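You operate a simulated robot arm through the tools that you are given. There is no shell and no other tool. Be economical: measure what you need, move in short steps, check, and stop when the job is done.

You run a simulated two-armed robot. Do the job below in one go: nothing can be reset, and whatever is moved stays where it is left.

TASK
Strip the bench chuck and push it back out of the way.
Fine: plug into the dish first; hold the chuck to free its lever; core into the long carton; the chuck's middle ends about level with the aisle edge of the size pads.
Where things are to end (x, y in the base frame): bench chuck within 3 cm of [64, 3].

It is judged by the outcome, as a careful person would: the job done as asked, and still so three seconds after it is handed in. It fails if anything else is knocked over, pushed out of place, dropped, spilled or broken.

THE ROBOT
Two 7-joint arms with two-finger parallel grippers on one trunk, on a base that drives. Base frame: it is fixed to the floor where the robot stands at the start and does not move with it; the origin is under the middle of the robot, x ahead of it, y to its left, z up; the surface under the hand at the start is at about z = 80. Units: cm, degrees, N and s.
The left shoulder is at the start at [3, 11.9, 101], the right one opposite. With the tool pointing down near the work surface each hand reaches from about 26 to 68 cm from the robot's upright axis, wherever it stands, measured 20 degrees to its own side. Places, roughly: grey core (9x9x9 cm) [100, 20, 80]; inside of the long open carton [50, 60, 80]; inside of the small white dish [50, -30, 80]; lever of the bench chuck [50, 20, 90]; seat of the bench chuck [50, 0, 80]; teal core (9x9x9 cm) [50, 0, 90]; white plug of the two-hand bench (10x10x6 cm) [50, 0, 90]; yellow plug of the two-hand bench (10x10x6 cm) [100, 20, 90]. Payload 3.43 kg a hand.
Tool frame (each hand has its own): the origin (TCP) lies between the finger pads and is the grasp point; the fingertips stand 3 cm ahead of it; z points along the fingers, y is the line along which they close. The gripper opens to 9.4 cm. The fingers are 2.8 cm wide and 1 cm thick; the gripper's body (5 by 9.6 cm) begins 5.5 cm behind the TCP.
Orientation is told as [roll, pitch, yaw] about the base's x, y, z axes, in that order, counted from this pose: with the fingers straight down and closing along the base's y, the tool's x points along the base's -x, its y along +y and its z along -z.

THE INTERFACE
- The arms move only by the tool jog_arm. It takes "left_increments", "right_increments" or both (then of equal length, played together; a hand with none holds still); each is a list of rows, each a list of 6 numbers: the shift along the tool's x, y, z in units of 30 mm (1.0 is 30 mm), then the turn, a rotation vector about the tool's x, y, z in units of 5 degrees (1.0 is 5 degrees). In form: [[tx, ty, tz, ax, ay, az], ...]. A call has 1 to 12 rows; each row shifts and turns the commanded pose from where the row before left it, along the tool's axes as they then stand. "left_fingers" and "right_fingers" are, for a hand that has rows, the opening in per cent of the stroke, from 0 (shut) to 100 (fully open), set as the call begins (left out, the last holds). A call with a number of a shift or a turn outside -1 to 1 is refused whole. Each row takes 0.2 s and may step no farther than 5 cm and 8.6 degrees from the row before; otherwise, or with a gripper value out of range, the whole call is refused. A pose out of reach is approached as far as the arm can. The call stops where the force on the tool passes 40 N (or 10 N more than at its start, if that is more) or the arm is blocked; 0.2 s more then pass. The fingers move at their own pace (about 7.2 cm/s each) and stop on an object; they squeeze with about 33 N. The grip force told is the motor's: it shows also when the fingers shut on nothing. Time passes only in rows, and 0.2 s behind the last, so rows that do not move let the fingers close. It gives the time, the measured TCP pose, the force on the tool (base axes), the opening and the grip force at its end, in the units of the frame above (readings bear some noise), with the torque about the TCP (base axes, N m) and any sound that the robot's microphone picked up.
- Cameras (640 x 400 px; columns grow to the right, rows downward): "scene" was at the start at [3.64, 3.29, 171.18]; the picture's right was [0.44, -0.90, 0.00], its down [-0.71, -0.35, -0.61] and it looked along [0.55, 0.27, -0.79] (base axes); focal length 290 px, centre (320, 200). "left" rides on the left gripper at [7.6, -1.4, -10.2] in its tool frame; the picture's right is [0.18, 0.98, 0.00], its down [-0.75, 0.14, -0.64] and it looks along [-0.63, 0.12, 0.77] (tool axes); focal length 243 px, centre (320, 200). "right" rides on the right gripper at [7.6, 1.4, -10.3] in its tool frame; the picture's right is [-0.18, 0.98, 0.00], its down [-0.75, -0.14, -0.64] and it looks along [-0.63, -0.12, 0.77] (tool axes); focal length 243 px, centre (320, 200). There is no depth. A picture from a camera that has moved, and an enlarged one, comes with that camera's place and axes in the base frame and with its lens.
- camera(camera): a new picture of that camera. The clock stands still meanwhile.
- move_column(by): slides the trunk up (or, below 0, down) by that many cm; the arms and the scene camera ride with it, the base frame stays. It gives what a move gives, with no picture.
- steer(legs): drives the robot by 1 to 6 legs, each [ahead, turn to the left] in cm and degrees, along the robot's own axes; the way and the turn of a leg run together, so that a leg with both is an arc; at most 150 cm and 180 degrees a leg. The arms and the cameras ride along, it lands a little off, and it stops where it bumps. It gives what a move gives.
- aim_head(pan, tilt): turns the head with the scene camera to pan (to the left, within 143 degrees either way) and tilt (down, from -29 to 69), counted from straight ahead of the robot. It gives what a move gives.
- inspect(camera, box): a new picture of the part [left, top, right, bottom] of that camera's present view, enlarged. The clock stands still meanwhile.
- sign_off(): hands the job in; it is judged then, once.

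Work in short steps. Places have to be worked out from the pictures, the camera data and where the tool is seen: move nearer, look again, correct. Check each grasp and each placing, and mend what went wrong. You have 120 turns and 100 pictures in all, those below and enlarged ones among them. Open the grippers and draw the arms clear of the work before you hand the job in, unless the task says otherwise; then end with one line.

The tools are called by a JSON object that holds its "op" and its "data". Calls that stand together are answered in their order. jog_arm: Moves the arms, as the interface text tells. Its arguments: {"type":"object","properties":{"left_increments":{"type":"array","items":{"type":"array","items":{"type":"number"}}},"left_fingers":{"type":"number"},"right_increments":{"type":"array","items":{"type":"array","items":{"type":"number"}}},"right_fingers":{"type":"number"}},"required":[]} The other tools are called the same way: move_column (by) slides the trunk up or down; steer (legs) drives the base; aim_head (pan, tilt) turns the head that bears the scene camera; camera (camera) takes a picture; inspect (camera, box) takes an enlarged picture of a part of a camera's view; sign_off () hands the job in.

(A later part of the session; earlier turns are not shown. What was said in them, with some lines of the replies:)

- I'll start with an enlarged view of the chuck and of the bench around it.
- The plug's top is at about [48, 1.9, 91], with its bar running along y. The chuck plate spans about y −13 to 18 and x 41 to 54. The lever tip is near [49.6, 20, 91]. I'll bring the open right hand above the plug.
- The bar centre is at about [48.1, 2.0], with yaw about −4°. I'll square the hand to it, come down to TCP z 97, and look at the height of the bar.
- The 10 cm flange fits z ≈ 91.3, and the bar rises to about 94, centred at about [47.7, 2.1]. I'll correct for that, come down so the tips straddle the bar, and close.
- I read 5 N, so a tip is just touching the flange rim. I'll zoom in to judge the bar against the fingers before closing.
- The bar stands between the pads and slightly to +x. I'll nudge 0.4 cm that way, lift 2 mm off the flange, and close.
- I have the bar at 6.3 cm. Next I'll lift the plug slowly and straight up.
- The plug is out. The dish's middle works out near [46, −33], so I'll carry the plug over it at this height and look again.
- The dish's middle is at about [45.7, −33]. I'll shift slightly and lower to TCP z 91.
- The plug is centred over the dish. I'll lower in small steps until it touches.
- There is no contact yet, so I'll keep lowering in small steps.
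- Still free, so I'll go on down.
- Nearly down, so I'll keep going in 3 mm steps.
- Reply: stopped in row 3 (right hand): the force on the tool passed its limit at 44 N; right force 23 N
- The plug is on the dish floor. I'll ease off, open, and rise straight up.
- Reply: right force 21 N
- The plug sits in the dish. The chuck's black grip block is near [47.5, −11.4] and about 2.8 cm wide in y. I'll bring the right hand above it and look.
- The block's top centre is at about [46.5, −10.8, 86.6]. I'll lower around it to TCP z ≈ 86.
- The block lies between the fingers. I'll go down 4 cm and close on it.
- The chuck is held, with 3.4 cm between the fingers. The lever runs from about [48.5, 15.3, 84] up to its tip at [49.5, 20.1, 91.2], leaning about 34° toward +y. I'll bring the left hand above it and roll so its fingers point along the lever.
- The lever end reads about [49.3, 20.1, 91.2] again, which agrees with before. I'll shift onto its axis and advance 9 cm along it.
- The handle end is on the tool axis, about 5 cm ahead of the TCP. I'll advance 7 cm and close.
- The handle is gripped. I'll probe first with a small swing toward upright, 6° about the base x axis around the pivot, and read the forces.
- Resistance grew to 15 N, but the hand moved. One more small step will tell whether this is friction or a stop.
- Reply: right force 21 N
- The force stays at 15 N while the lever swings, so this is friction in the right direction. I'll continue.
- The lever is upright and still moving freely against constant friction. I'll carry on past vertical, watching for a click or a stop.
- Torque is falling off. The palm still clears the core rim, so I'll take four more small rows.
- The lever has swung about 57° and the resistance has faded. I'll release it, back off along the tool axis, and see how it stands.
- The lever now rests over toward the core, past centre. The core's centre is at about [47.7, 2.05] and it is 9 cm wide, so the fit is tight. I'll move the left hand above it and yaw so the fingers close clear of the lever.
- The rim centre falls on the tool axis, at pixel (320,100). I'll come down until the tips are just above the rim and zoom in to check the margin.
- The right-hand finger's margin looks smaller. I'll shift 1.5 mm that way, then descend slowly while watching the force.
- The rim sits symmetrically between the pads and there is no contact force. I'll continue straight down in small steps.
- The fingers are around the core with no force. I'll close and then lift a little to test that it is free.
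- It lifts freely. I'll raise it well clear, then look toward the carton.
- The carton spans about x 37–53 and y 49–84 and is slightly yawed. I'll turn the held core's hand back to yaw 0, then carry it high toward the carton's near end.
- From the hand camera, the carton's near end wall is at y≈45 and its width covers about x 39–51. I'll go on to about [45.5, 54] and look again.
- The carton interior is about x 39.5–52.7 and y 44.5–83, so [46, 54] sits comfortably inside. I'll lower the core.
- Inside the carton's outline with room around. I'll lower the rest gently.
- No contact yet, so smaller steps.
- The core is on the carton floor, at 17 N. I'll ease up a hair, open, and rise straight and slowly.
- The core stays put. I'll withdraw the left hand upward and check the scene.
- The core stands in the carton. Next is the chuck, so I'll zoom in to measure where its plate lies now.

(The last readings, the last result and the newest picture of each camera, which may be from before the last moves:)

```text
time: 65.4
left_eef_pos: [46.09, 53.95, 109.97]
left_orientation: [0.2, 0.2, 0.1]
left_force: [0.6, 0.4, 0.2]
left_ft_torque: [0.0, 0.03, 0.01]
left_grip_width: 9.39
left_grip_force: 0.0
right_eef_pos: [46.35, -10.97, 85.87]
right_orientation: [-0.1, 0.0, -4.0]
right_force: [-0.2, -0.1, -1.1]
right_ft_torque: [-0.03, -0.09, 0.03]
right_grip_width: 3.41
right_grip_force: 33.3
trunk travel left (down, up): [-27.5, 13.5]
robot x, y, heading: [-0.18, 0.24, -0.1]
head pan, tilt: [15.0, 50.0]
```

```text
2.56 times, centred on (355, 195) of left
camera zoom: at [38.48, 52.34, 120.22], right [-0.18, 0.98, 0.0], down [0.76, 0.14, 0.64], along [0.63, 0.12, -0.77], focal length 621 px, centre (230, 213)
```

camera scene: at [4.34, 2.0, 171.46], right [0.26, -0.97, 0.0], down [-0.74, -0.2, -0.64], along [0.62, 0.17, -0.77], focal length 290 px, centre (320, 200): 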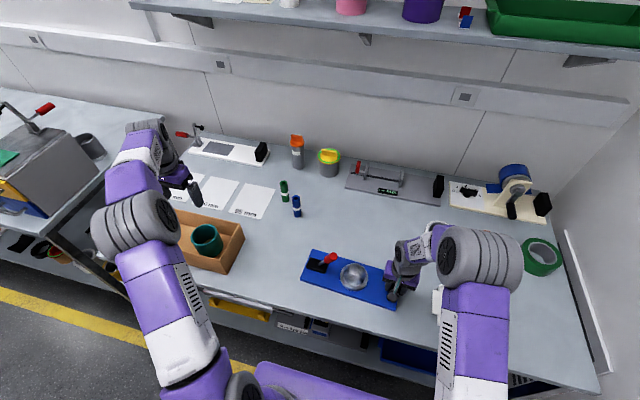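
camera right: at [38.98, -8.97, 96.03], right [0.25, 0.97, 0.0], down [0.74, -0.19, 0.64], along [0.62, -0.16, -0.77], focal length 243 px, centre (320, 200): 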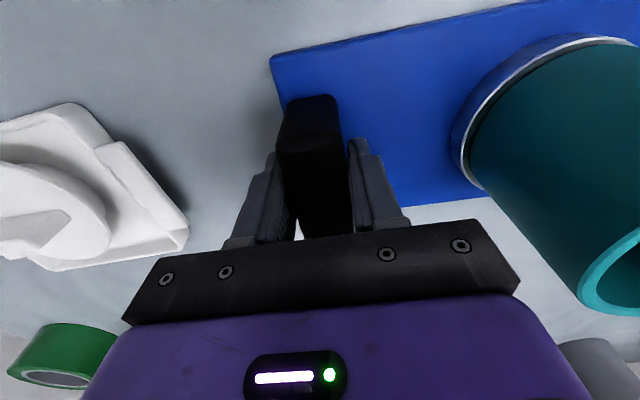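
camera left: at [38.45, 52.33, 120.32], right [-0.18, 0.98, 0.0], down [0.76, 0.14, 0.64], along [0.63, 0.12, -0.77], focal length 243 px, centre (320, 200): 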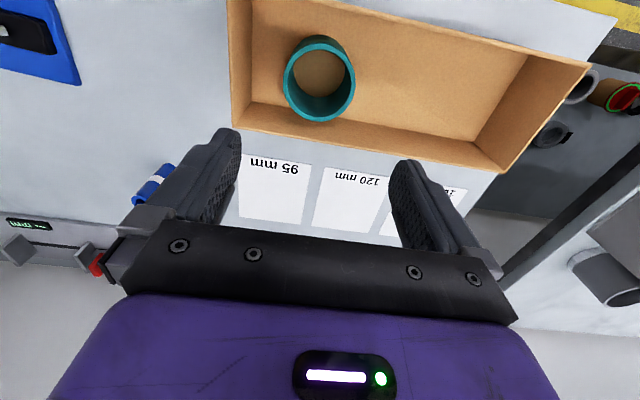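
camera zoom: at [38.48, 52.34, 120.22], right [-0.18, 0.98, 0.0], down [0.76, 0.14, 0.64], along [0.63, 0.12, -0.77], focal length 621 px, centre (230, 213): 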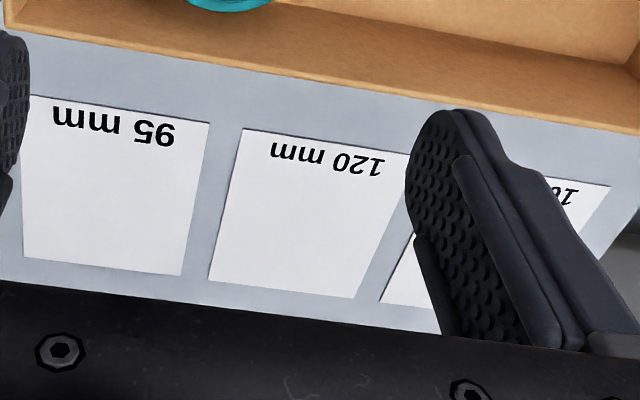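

The plate's middle is at about [47.3, 3], and its near edge is at x≈41.8 where y=14. The right hand holds the block end, so I'll close the left fingers and set them against the near edge at the lever end. Both ends can then be pushed together.

{"op": "jog_arm", "data": {"left_increments": [[0.16, -0.952, 0.2, 0, 0, 0], [0.16, -0.952, 0.2, 0, 0, 0], [0.16, -0.952, 0.2, 0, 0, 0], [0.16, -0.952, 0.2, 0, 0, 0], [0.16, -0.952, 0.2, 0, 0, 0], [0.16, -0.952, 0.2, 0, 0, 0], [0.16, -0.952, 0.2, 0, 0, 0], [0.16, -0.952, 0.2, 0, 0, 0], [0.16, -0.952, 0.2, 0, 0, 0], [0.16, -0.952, 0.2, 0, 0, 0], [0.16, -0.952, 0.2, 0, 0, 0], [0.16, -0.952, 0.2, 0, 0, 0]], "left_fingers": 0}}

{"op": "jog_arm", "data": {"left_increments": [[0.17, -0.952, 0.3, 0, 0, 0], [0.17, -0.952, 0.3, 0, 0, 0], [0, 0, 0.8, 0, 0, 0], [0, 0, 0.8, 0, 0, 0], [0, 0, 0.8, 0, 0, 0]]}}

{"op": "camera", "data": {"camera": "left"}}

```text
time: 68.0
left_eef_pos: [40.29, 19.58, 102.6]
left_orientation: [0.2, 0.4, 0.0]
left_force: [-0.1, 0.2, -0.3]
left_ft_torque: [0.01, 0.02, -0.01]
left_grip_width: 0.02
left_grip_force: 33.1
right_eef_pos: [46.42, -11.11, 85.62]
right_orientation: [-0.1, 0.0, -4.0]
right_force: [-0.8, -0.5, -1.7]
right_ft_torque: [0.12, -0.1, 0.05]
right_grip_width: 3.4
right_grip_force: 33.0
trunk travel left (down, up): [-27.5, 13.5]
robot x, y, heading: [-0.1, 0.1, -0.0]
head pan, tilt: [15.0, 50.0]
```

```text
time: 69.2
left_eef_pos: [39.2, 13.96, 93.49]
left_orientation: [0.2, 0.2, 0.0]
left_force: [0.1, 0.2, -0.2]
left_ft_torque: [-0.01, 0.02, -0.01]
left_grip_width: 0.02
left_grip_force: 33.2
right_eef_pos: [46.41, -11.1, 85.77]
right_orientation: [0.0, 0.0, -4.1]
right_force: [1.0, 0.8, -2.6]
right_ft_torque: [-0.12, -0.03, 0.01]
right_grip_width: 3.42
right_grip_force: 33.0
trunk travel left (down, up): [-27.5, 13.5]
robot x, y, heading: [0.02, -0.24, 0.1]
head pan, tilt: [15.0, 50.0]
```

```text
39 pictures are left
camera left: at [31.75, 12.4, 103.84], right [-0.18, 0.98, 0.0], down [0.76, 0.14, 0.64], along [0.63, 0.12, -0.77], focal length 243 px, centre (320, 200)
```

left: 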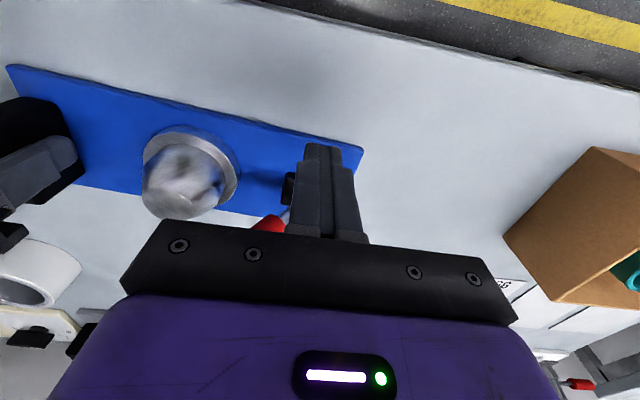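

The near edge at this y is x≈42.3, and the fingers' front is at 40.6, so there is clearance. I'll lower the closed fingertips to just above the bench.

{"op": "jog_arm", "data": {"left_increments": [[0, 0, 0.8, 0, 0, 0], [0, 0, 0.8, 0, 0, 0], [0, 0, 0.8, 0, 0, 0], [0, 0, 0.5, 0, 0, 0], [0, 0, 0.27, 0, 0, 0]]}}

{"op": "camera", "data": {"camera": "left"}}

```text
time: 70.4
left_eef_pos: [39.22, 14.03, 83.95]
left_orientation: [0.1, 0.3, 0.0]
left_force: [0.2, 0.5, 0.1]
left_ft_torque: [-0.01, 0.02, -0.02]
left_grip_width: 0.01
left_grip_force: 33.2
right_eef_pos: [46.37, -10.97, 85.72]
right_orientation: [0.0, 0.0, -4.0]
right_force: [-0.1, -0.5, -2.3]
right_ft_torque: [-0.08, -0.06, 0.07]
right_grip_width: 3.4
right_grip_force: 33.3
trunk travel left (down, up): [-27.5, 13.5]
robot x, y, heading: [-0.24, -0.02, 0.4]
head pan, tilt: [15.0, 50.0]
```

```text
38 pictures are left
camera left: at [31.76, 12.44, 94.3], right [-0.18, 0.98, 0.0], down [0.76, 0.14, 0.64], along [0.63, 0.12, -0.77], focal length 243 px, centre (320, 200)
```

left: 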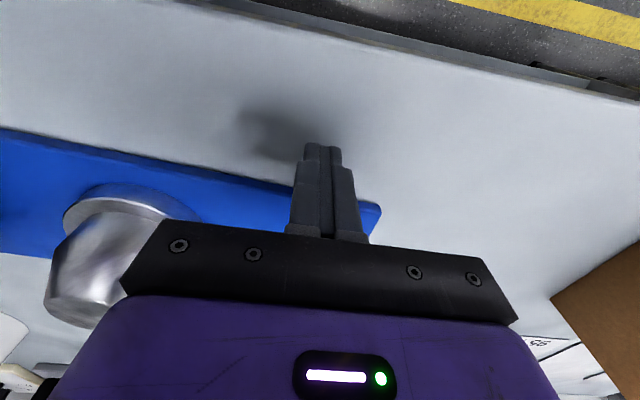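

I'll drop 3 mm more and ease forward to touch the edge.

{"op": "jog_arm", "data": {"left_increments": [[0, 0, 0.1, 0, 0, 0], [-0.2, 0, 0, 0, 0, 0], [-0.15, 0, 0, 0, 0, 0], [-0.1, 0, 0, 0, 0, 0], [-0.08, 0, 0, 0, 0, 0]]}}

{"op": "camera", "data": {"camera": "left"}}

```text
time: 71.6
left_eef_pos: [40.81, 13.86, 83.74]
left_orientation: [0.1, 0.3, 0.0]
left_force: [0.2, -1.0, 0.4]
left_ft_torque: [0.01, -0.01, 0.0]
left_grip_width: 0.0
left_grip_force: 32.9
right_eef_pos: [46.46, -10.97, 85.75]
right_orientation: [0.0, 0.0, -4.0]
right_force: [-0.2, -0.2, -2.7]
right_ft_torque: [-0.04, -0.06, 0.03]
right_grip_width: 3.44
right_grip_force: 33.2
trunk travel left (down, up): [-27.5, 13.5]
robot x, y, heading: [0.23, 0.14, -0.2]
head pan, tilt: [15.0, 50.0]
```

```text
37 pictures are left
camera left: at [33.24, 12.43, 94.03], right [-0.18, 0.98, 0.0], down [0.76, 0.14, 0.64], along [0.63, 0.12, -0.77], focal length 243 px, centre (320, 200)
```

left: 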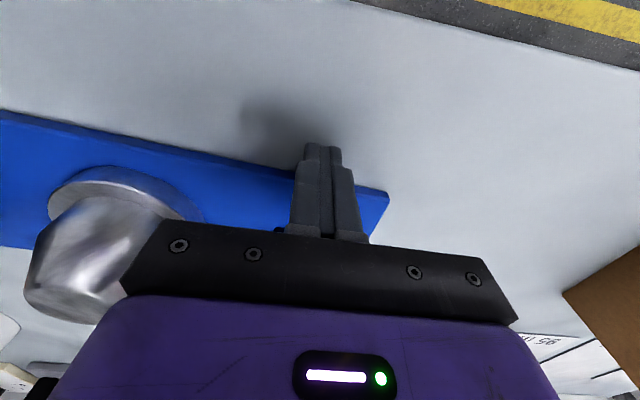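

{"op": "jog_arm", "data": {"left_increments": [[-0.08, 0, 0, 0, 0, 0], [-0.06, 0, 0, 0, 0, 0], [-0.06, 0, 0, 0, 0, 0]]}}

```text
time: 72.4
left_eef_pos: [41.3, 14.09, 83.68]
left_orientation: [0.1, 0.5, 0.1]
left_force: [-3.2, 0.0, 0.5]
left_ft_torque: [-0.05, 0.06, -0.02]
left_grip_width: 0.0
left_grip_force: 33.2
right_eef_pos: [46.41, -11.02, 85.69]
right_orientation: [0.0, -0.1, -4.1]
right_force: [3.1, -0.6, -2.4]
right_ft_torque: [-0.11, -0.15, -0.58]
right_grip_width: 3.44
right_grip_force: 33.3
trunk travel left (down, up): [-27.5, 13.5]
robot x, y, heading: [-0.17, -0.14, 0.1]
head pan, tilt: [15.0, 50.0]
```

The left fingertips now touch the plate, at 3 N. I'll push both hands forward together by 4 cm and check.

{"op": "jog_arm", "data": {"left_increments": [[-0.2, 0, 0, 0, 0, 0], [-0.25, 0, 0, 0, 0, 0], [-0.3, 0, 0, 0, 0, 0], [-0.3, 0, 0, 0, 0, 0], [-0.28, 0, 0, 0, 0, 0]], "right_increments": [[-0.2, 0.014, 0, 0, 0, 0], [-0.25, 0.0175, 0, 0, 0, 0], [-0.3, 0.021, 0, 0, 0, 0], [-0.3, 0.021, 0, 0, 0, 0], [-0.28, 0.02, 0, 0, 0, 0]]}}

{"op": "camera", "data": {"camera": "scene"}}

```text
time: 73.6
left_eef_pos: [45.51, 14.08, 83.56]
left_orientation: [0.2, 0.3, 0.1]
left_force: [-1.5, 1.4, -0.1]
left_ft_torque: [0.05, 0.06, -0.02]
left_grip_width: 0.0
left_grip_force: 33.0
right_eef_pos: [50.48, -11.08, 85.73]
right_orientation: [0.0, 0.0, -4.1]
right_force: [3.0, 0.0, -1.4]
right_ft_torque: [0.12, -0.22, -0.48]
right_grip_width: 3.4
right_grip_force: 33.0
trunk travel left (down, up): [-27.5, 13.5]
robot x, y, heading: [0.11, -0.11, -0.2]
head pan, tilt: [15.0, 50.0]
```

```text
36 pictures are left
camera scene: at [4.36, 1.99, 171.46], right [0.26, -0.97, 0.0], down [-0.74, -0.2, -0.64], along [0.62, 0.17, -0.77], focal length 290 px, centre (320, 200)
```

scene: 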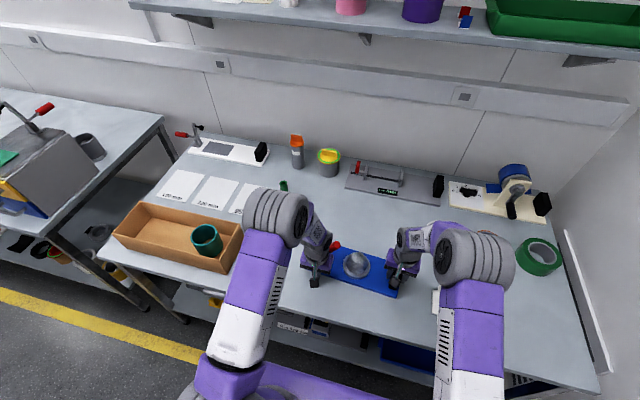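

Low force on both sides, and the path ahead is clear: the nearest marker is at y≈29 and the tape roll at y≈−25. I'll continue with another 6.2 cm.

{"op": "jog_arm", "data": {"left_increments": [[-0.34, 0, 0, 0, 0, 0], [-0.34, 0, 0, 0, 0, 0], [-0.34, 0, 0, 0, 0, 0], [-0.34, 0, 0, 0, 0, 0], [-0.34, 0, 0, 0, 0, 0], [-0.34, 0, 0, 0, 0, 0]], "right_increments": [[-0.34, 0.024, 0, 0, 0, 0], [-0.34, 0.024, 0, 0, 0, 0], [-0.34, 0.024, 0, 0, 0, 0], [-0.34, 0.024, 0, 0, 0, 0], [-0.34, 0.024, 0, 0, 0, 0], [-0.34, 0.024, 0, 0, 0, 0]]}}

{"op": "camera", "data": {"camera": "scene"}}

{"op": "camera", "data": {"camera": "right"}}

```text
time: 75.0
left_eef_pos: [51.68, 13.94, 83.73]
left_orientation: [0.2, 0.3, 0.1]
left_force: [0.2, 0.0, -0.5]
left_ft_torque: [0.01, -0.03, 0.03]
left_grip_width: 0.01
left_grip_force: 32.9
right_eef_pos: [56.75, -11.12, 85.67]
right_orientation: [0.0, 0.0, -4.1]
right_force: [-0.4, 0.1, -2.9]
right_ft_torque: [-0.14, -0.06, -0.08]
right_grip_width: 3.41
right_grip_force: 33.0
trunk travel left (down, up): [-27.5, 13.5]
robot x, y, heading: [0.01, -0.22, -0.1]
head pan, tilt: [15.0, 50.0]
```

```text
35 pictures are left
camera scene: at [4.39, 2.0, 171.46], right [0.26, -0.97, 0.0], down [-0.74, -0.2, -0.64], along [0.62, 0.17, -0.77], focal length 290 px, centre (320, 200)
```

scene: 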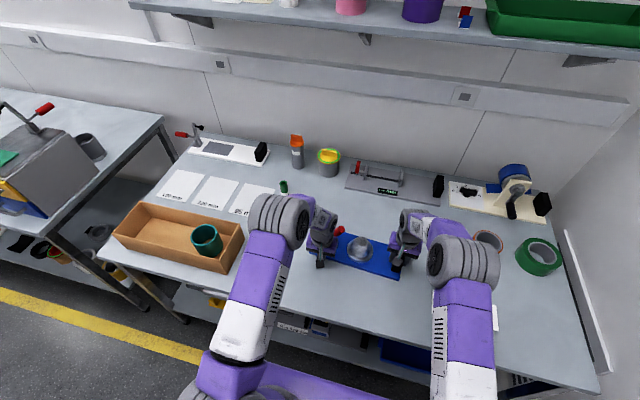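

```text
34 pictures are left
camera right: at [49.32, -9.18, 96.04], right [0.25, 0.97, 0.0], down [0.74, -0.19, 0.64], along [0.62, -0.16, -0.77], focal length 243 px, centre (320, 200)
```

right: 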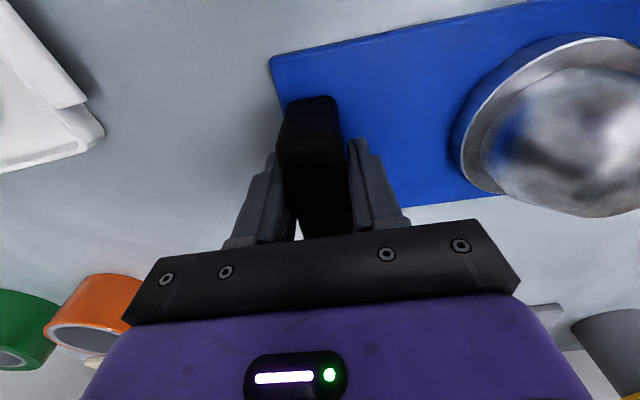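

The plate is square and following well. I'll push the final 6.3 cm.

{"op": "jog_arm", "data": {"left_increments": [[-0.35, 0, 0, 0, 0, 0], [-0.35, 0, 0, 0, 0, 0], [-0.35, 0, 0, 0, 0, 0], [-0.35, 0, 0, 0, 0, 0], [-0.35, 0, 0, 0, 0, 0], [-0.35, 0, 0, 0, 0, 0]], "right_increments": [[-0.35, 0.024, 0, 0, 0, 0], [-0.35, 0.024, 0, 0, 0, 0], [-0.35, 0.024, 0, 0, 0, 0], [-0.35, 0.024, 0, 0, 0, 0], [-0.35, 0.024, 0, 0, 0, 0], [-0.35, 0.024, 0, 0, 0, 0]]}}

{"op": "inspect", "data": {"camera": "scene", "box": [260, 160, 460, 300]}}

```text
time: 76.4
left_eef_pos: [57.81, 13.91, 83.62]
left_orientation: [0.1, 0.4, -0.1]
left_force: [-0.3, -0.9, -0.6]
left_ft_torque: [0.04, 0.02, 0.0]
left_grip_width: 0.0
left_grip_force: 33.5
right_eef_pos: [62.92, -10.99, 85.8]
right_orientation: [0.0, 0.0, -4.1]
right_force: [1.4, -0.1, -2.0]
right_ft_torque: [-0.08, -0.01, -0.23]
right_grip_width: 3.42
right_grip_force: 32.7
trunk travel left (down, up): [-27.5, 13.5]
robot x, y, heading: [-0.17, -0.36, 0.1]
head pan, tilt: [15.0, 50.0]
```

```text
2.86 times, centred on (360, 230) of scene
camera zoom: at [4.38, 2.0, 171.46], right [0.26, -0.97, 0.0], down [-0.74, -0.2, -0.64], along [0.62, 0.17, -0.77], focal length 828 px, centre (206, 114)
```

zoom: 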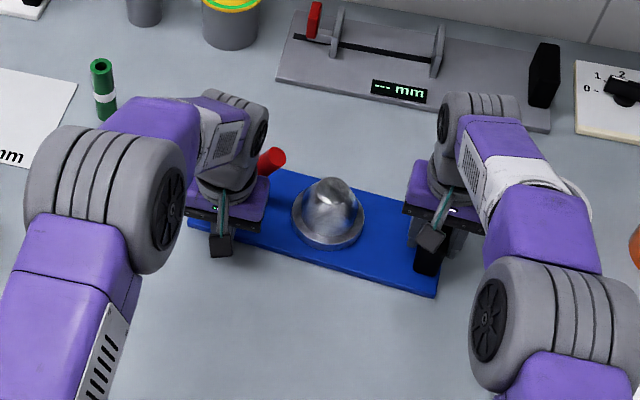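

The plate centre works out at about [63.7, 3], on target. I'll back the left fingers off the edge, open the right hand, then raise both.

{"op": "jog_arm", "data": {"left_increments": [[0.3, 0, 0, 0, 0, 0], [0.3, 0, 0, 0, 0, 0], [0, 0, -0.3, 0, 0, 0], [0, 0, -0.6, 0, 0, 0]], "right_increments": [[0, 0, 0, 0, 0, 0], [0, 0, 0, 0, 0, 0], [0, 0, 0, 0, 0, 0], [0, 0, 0, 0, 0, 0]], "right_fingers": 100}}

{"op": "camera", "data": {"camera": "right"}}

```text
time: 77.4
left_eef_pos: [55.87, 13.95, 86.34]
left_orientation: [0.2, 0.3, 0.0]
left_force: [-0.1, 0.3, 0.5]
left_ft_torque: [-0.02, 0.01, 0.01]
left_grip_width: 0.02
left_grip_force: 32.7
right_eef_pos: [62.85, -11.01, 85.74]
right_orientation: [0.0, -0.1, -4.0]
right_force: [0.6, 0.0, -0.8]
right_ft_torque: [-0.01, 0.03, 0.01]
right_grip_width: 9.4
right_grip_force: 0.0
trunk travel left (down, up): [-27.5, 13.5]
robot x, y, heading: [0.12, 0.21, 0.1]
head pan, tilt: [15.0, 50.0]
```

```text
32 pictures are left
camera right: at [55.5, -9.04, 96.09], right [0.25, 0.97, 0.0], down [0.74, -0.19, 0.64], along [0.62, -0.16, -0.77], focal length 243 px, centre (320, 200)
```

right: 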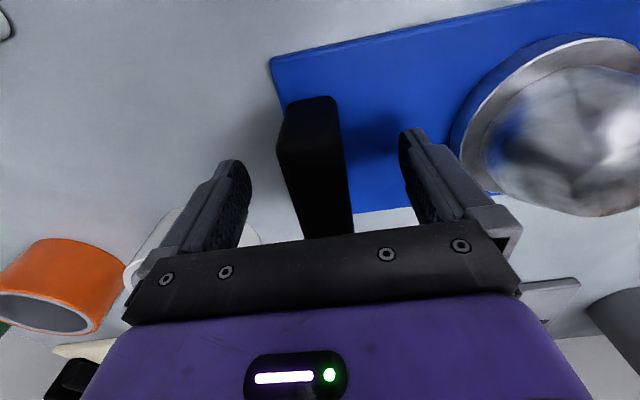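

Right hand open with the block free. I'll raise both hands, then draw them back toward the robot and open the left fingers.

{"op": "jog_arm", "data": {"left_increments": [[0, 0, -0.8, 0, 0, 0], [0, 0, -0.9, 0, 0, 0], [0, 0, -0.9, 0, 0, 0], [0, 0, -0.9, 0, 0, 0], [0, 0, -0.9, 0, 0, 0], [0.3, 0.3, -0.9, 0, 0, 0], [0.9, 0.5, -0.5, 0, 0, 0], [0.9, 0.5, -0.5, 0, 0, 0], [0.9, 0.5, -0.5, 0, 0, 0], [0.9, 0.5, -0.5, 0, 0, 0], [0.5, 0.5, -0.5, 0, 0, 0]], "right_increments": [[0, 0, -0.5, 0, 0, 0], [0, 0, -0.7, 0, 0, 0], [0, 0, -0.9, 0, 0, 0], [0, 0, -0.9, 0, 0, 0], [0, 0, -0.9, 0, 0, 0], [0.3, -0.3, -0.9, 0, 0, 0], [0.9, -0.5, -0.5, 0, 0, 0], [0.9, -0.5, -0.5, 0, 0, 0], [0.9, -0.5, -0.5, 0, 0, 0], [0.9, -0.5, -0.5, 0, 0, 0], [0.9, -0.5, -0.5, 0, 0, 0]]}}

{"op": "jog_arm", "data": {"left_increments": [[0, 0.8, 0, 0, 0, 0], [0, 0.8, 0, 0, 0, 0], [0, 0.8, 0, 0, 0, 0], [0, 0.8, 0, 0, 0, 0]], "left_fingers": 100, "right_increments": [[0, -0.8, 0, 0, 0, 0], [0, -0.8, 0, 0, 0, 0], [0, -0.8, 0, 0, 0, 0], [0, -0.8, 0, 0, 0, 0]]}}

{"op": "camera", "data": {"camera": "scene"}}

{"op": "inspect", "data": {"camera": "scene", "box": [240, 160, 460, 300]}}

```text
time: 79.8
left_eef_pos: [42.74, 22.32, 109.89]
left_orientation: [0.0, 0.2, 0.0]
left_force: [-0.5, -0.1, 0.5]
left_ft_torque: [-0.01, 0.0, 0.01]
left_grip_width: 0.0
left_grip_force: 32.8
right_eef_pos: [47.91, -18.59, 107.75]
right_orientation: [-0.1, 0.0, -4.0]
right_force: [0.2, 0.7, 1.1]
right_ft_torque: [0.01, -0.04, 0.03]
right_grip_width: 9.4
right_grip_force: 0.0
trunk travel left (down, up): [-27.5, 13.5]
robot x, y, heading: [-0.05, 0.21, -0.1]
head pan, tilt: [15.0, 50.0]
```

```text
time: 80.8
left_eef_pos: [42.84, 31.99, 110.01]
left_orientation: [0.1, 0.3, 0.0]
left_force: [-0.9, -0.8, -0.4]
left_ft_torque: [-0.01, 0.0, 0.01]
left_grip_width: 9.42
left_grip_force: 0.1
right_eef_pos: [47.26, -28.06, 107.82]
right_orientation: [0.0, 0.0, -4.1]
right_force: [0.0, -0.3, 1.0]
right_ft_torque: [0.0, 0.01, 0.01]
right_grip_width: 9.39
right_grip_force: 0.1
trunk travel left (down, up): [-27.5, 13.5]
robot x, y, heading: [0.07, 0.14, 0.3]
head pan, tilt: [15.0, 50.0]
```

```text
31 pictures are left
camera scene: at [4.32, 2.0, 171.46], right [0.26, -0.97, 0.0], down [-0.74, -0.2, -0.64], along [0.62, 0.17, -0.77], focal length 290 px, centre (320, 200)
```

scene: 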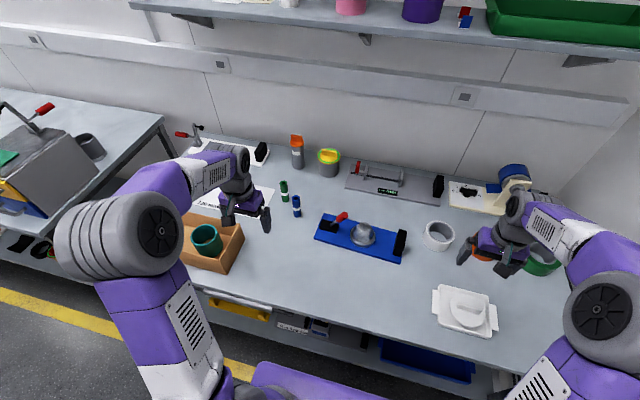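

```text
2.86 times, centred on (350, 230) of scene
camera zoom: at [4.32, 2.0, 171.46], right [0.26, -0.97, 0.0], down [-0.74, -0.2, -0.64], along [0.62, 0.17, -0.77], focal length 828 px, centre (234, 114)
```

zoom: 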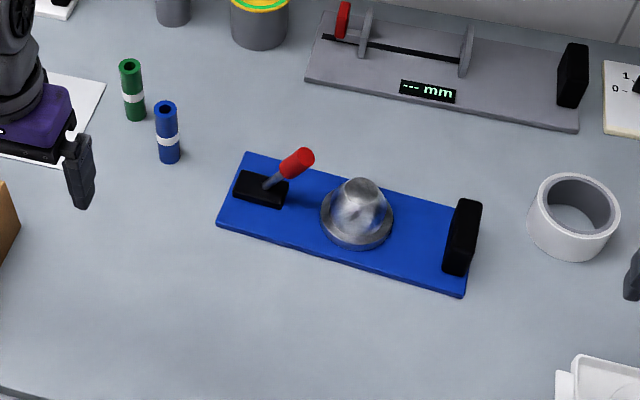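

The plate's middle is at about [63.6, 3.1], the core stands in the carton, the plug is in the dish, and the other things stand where they were. Both grippers are open and clear, so I'm handing in.

{"op": "sign_off", "data": {}}

```text
The job is handed in.
```

The chuck is stripped and pushed back: the plug is in the dish, the lever is free, the core stands in the long carton, and by the last picture the chuck's middle is at about [63.6, 3.1].
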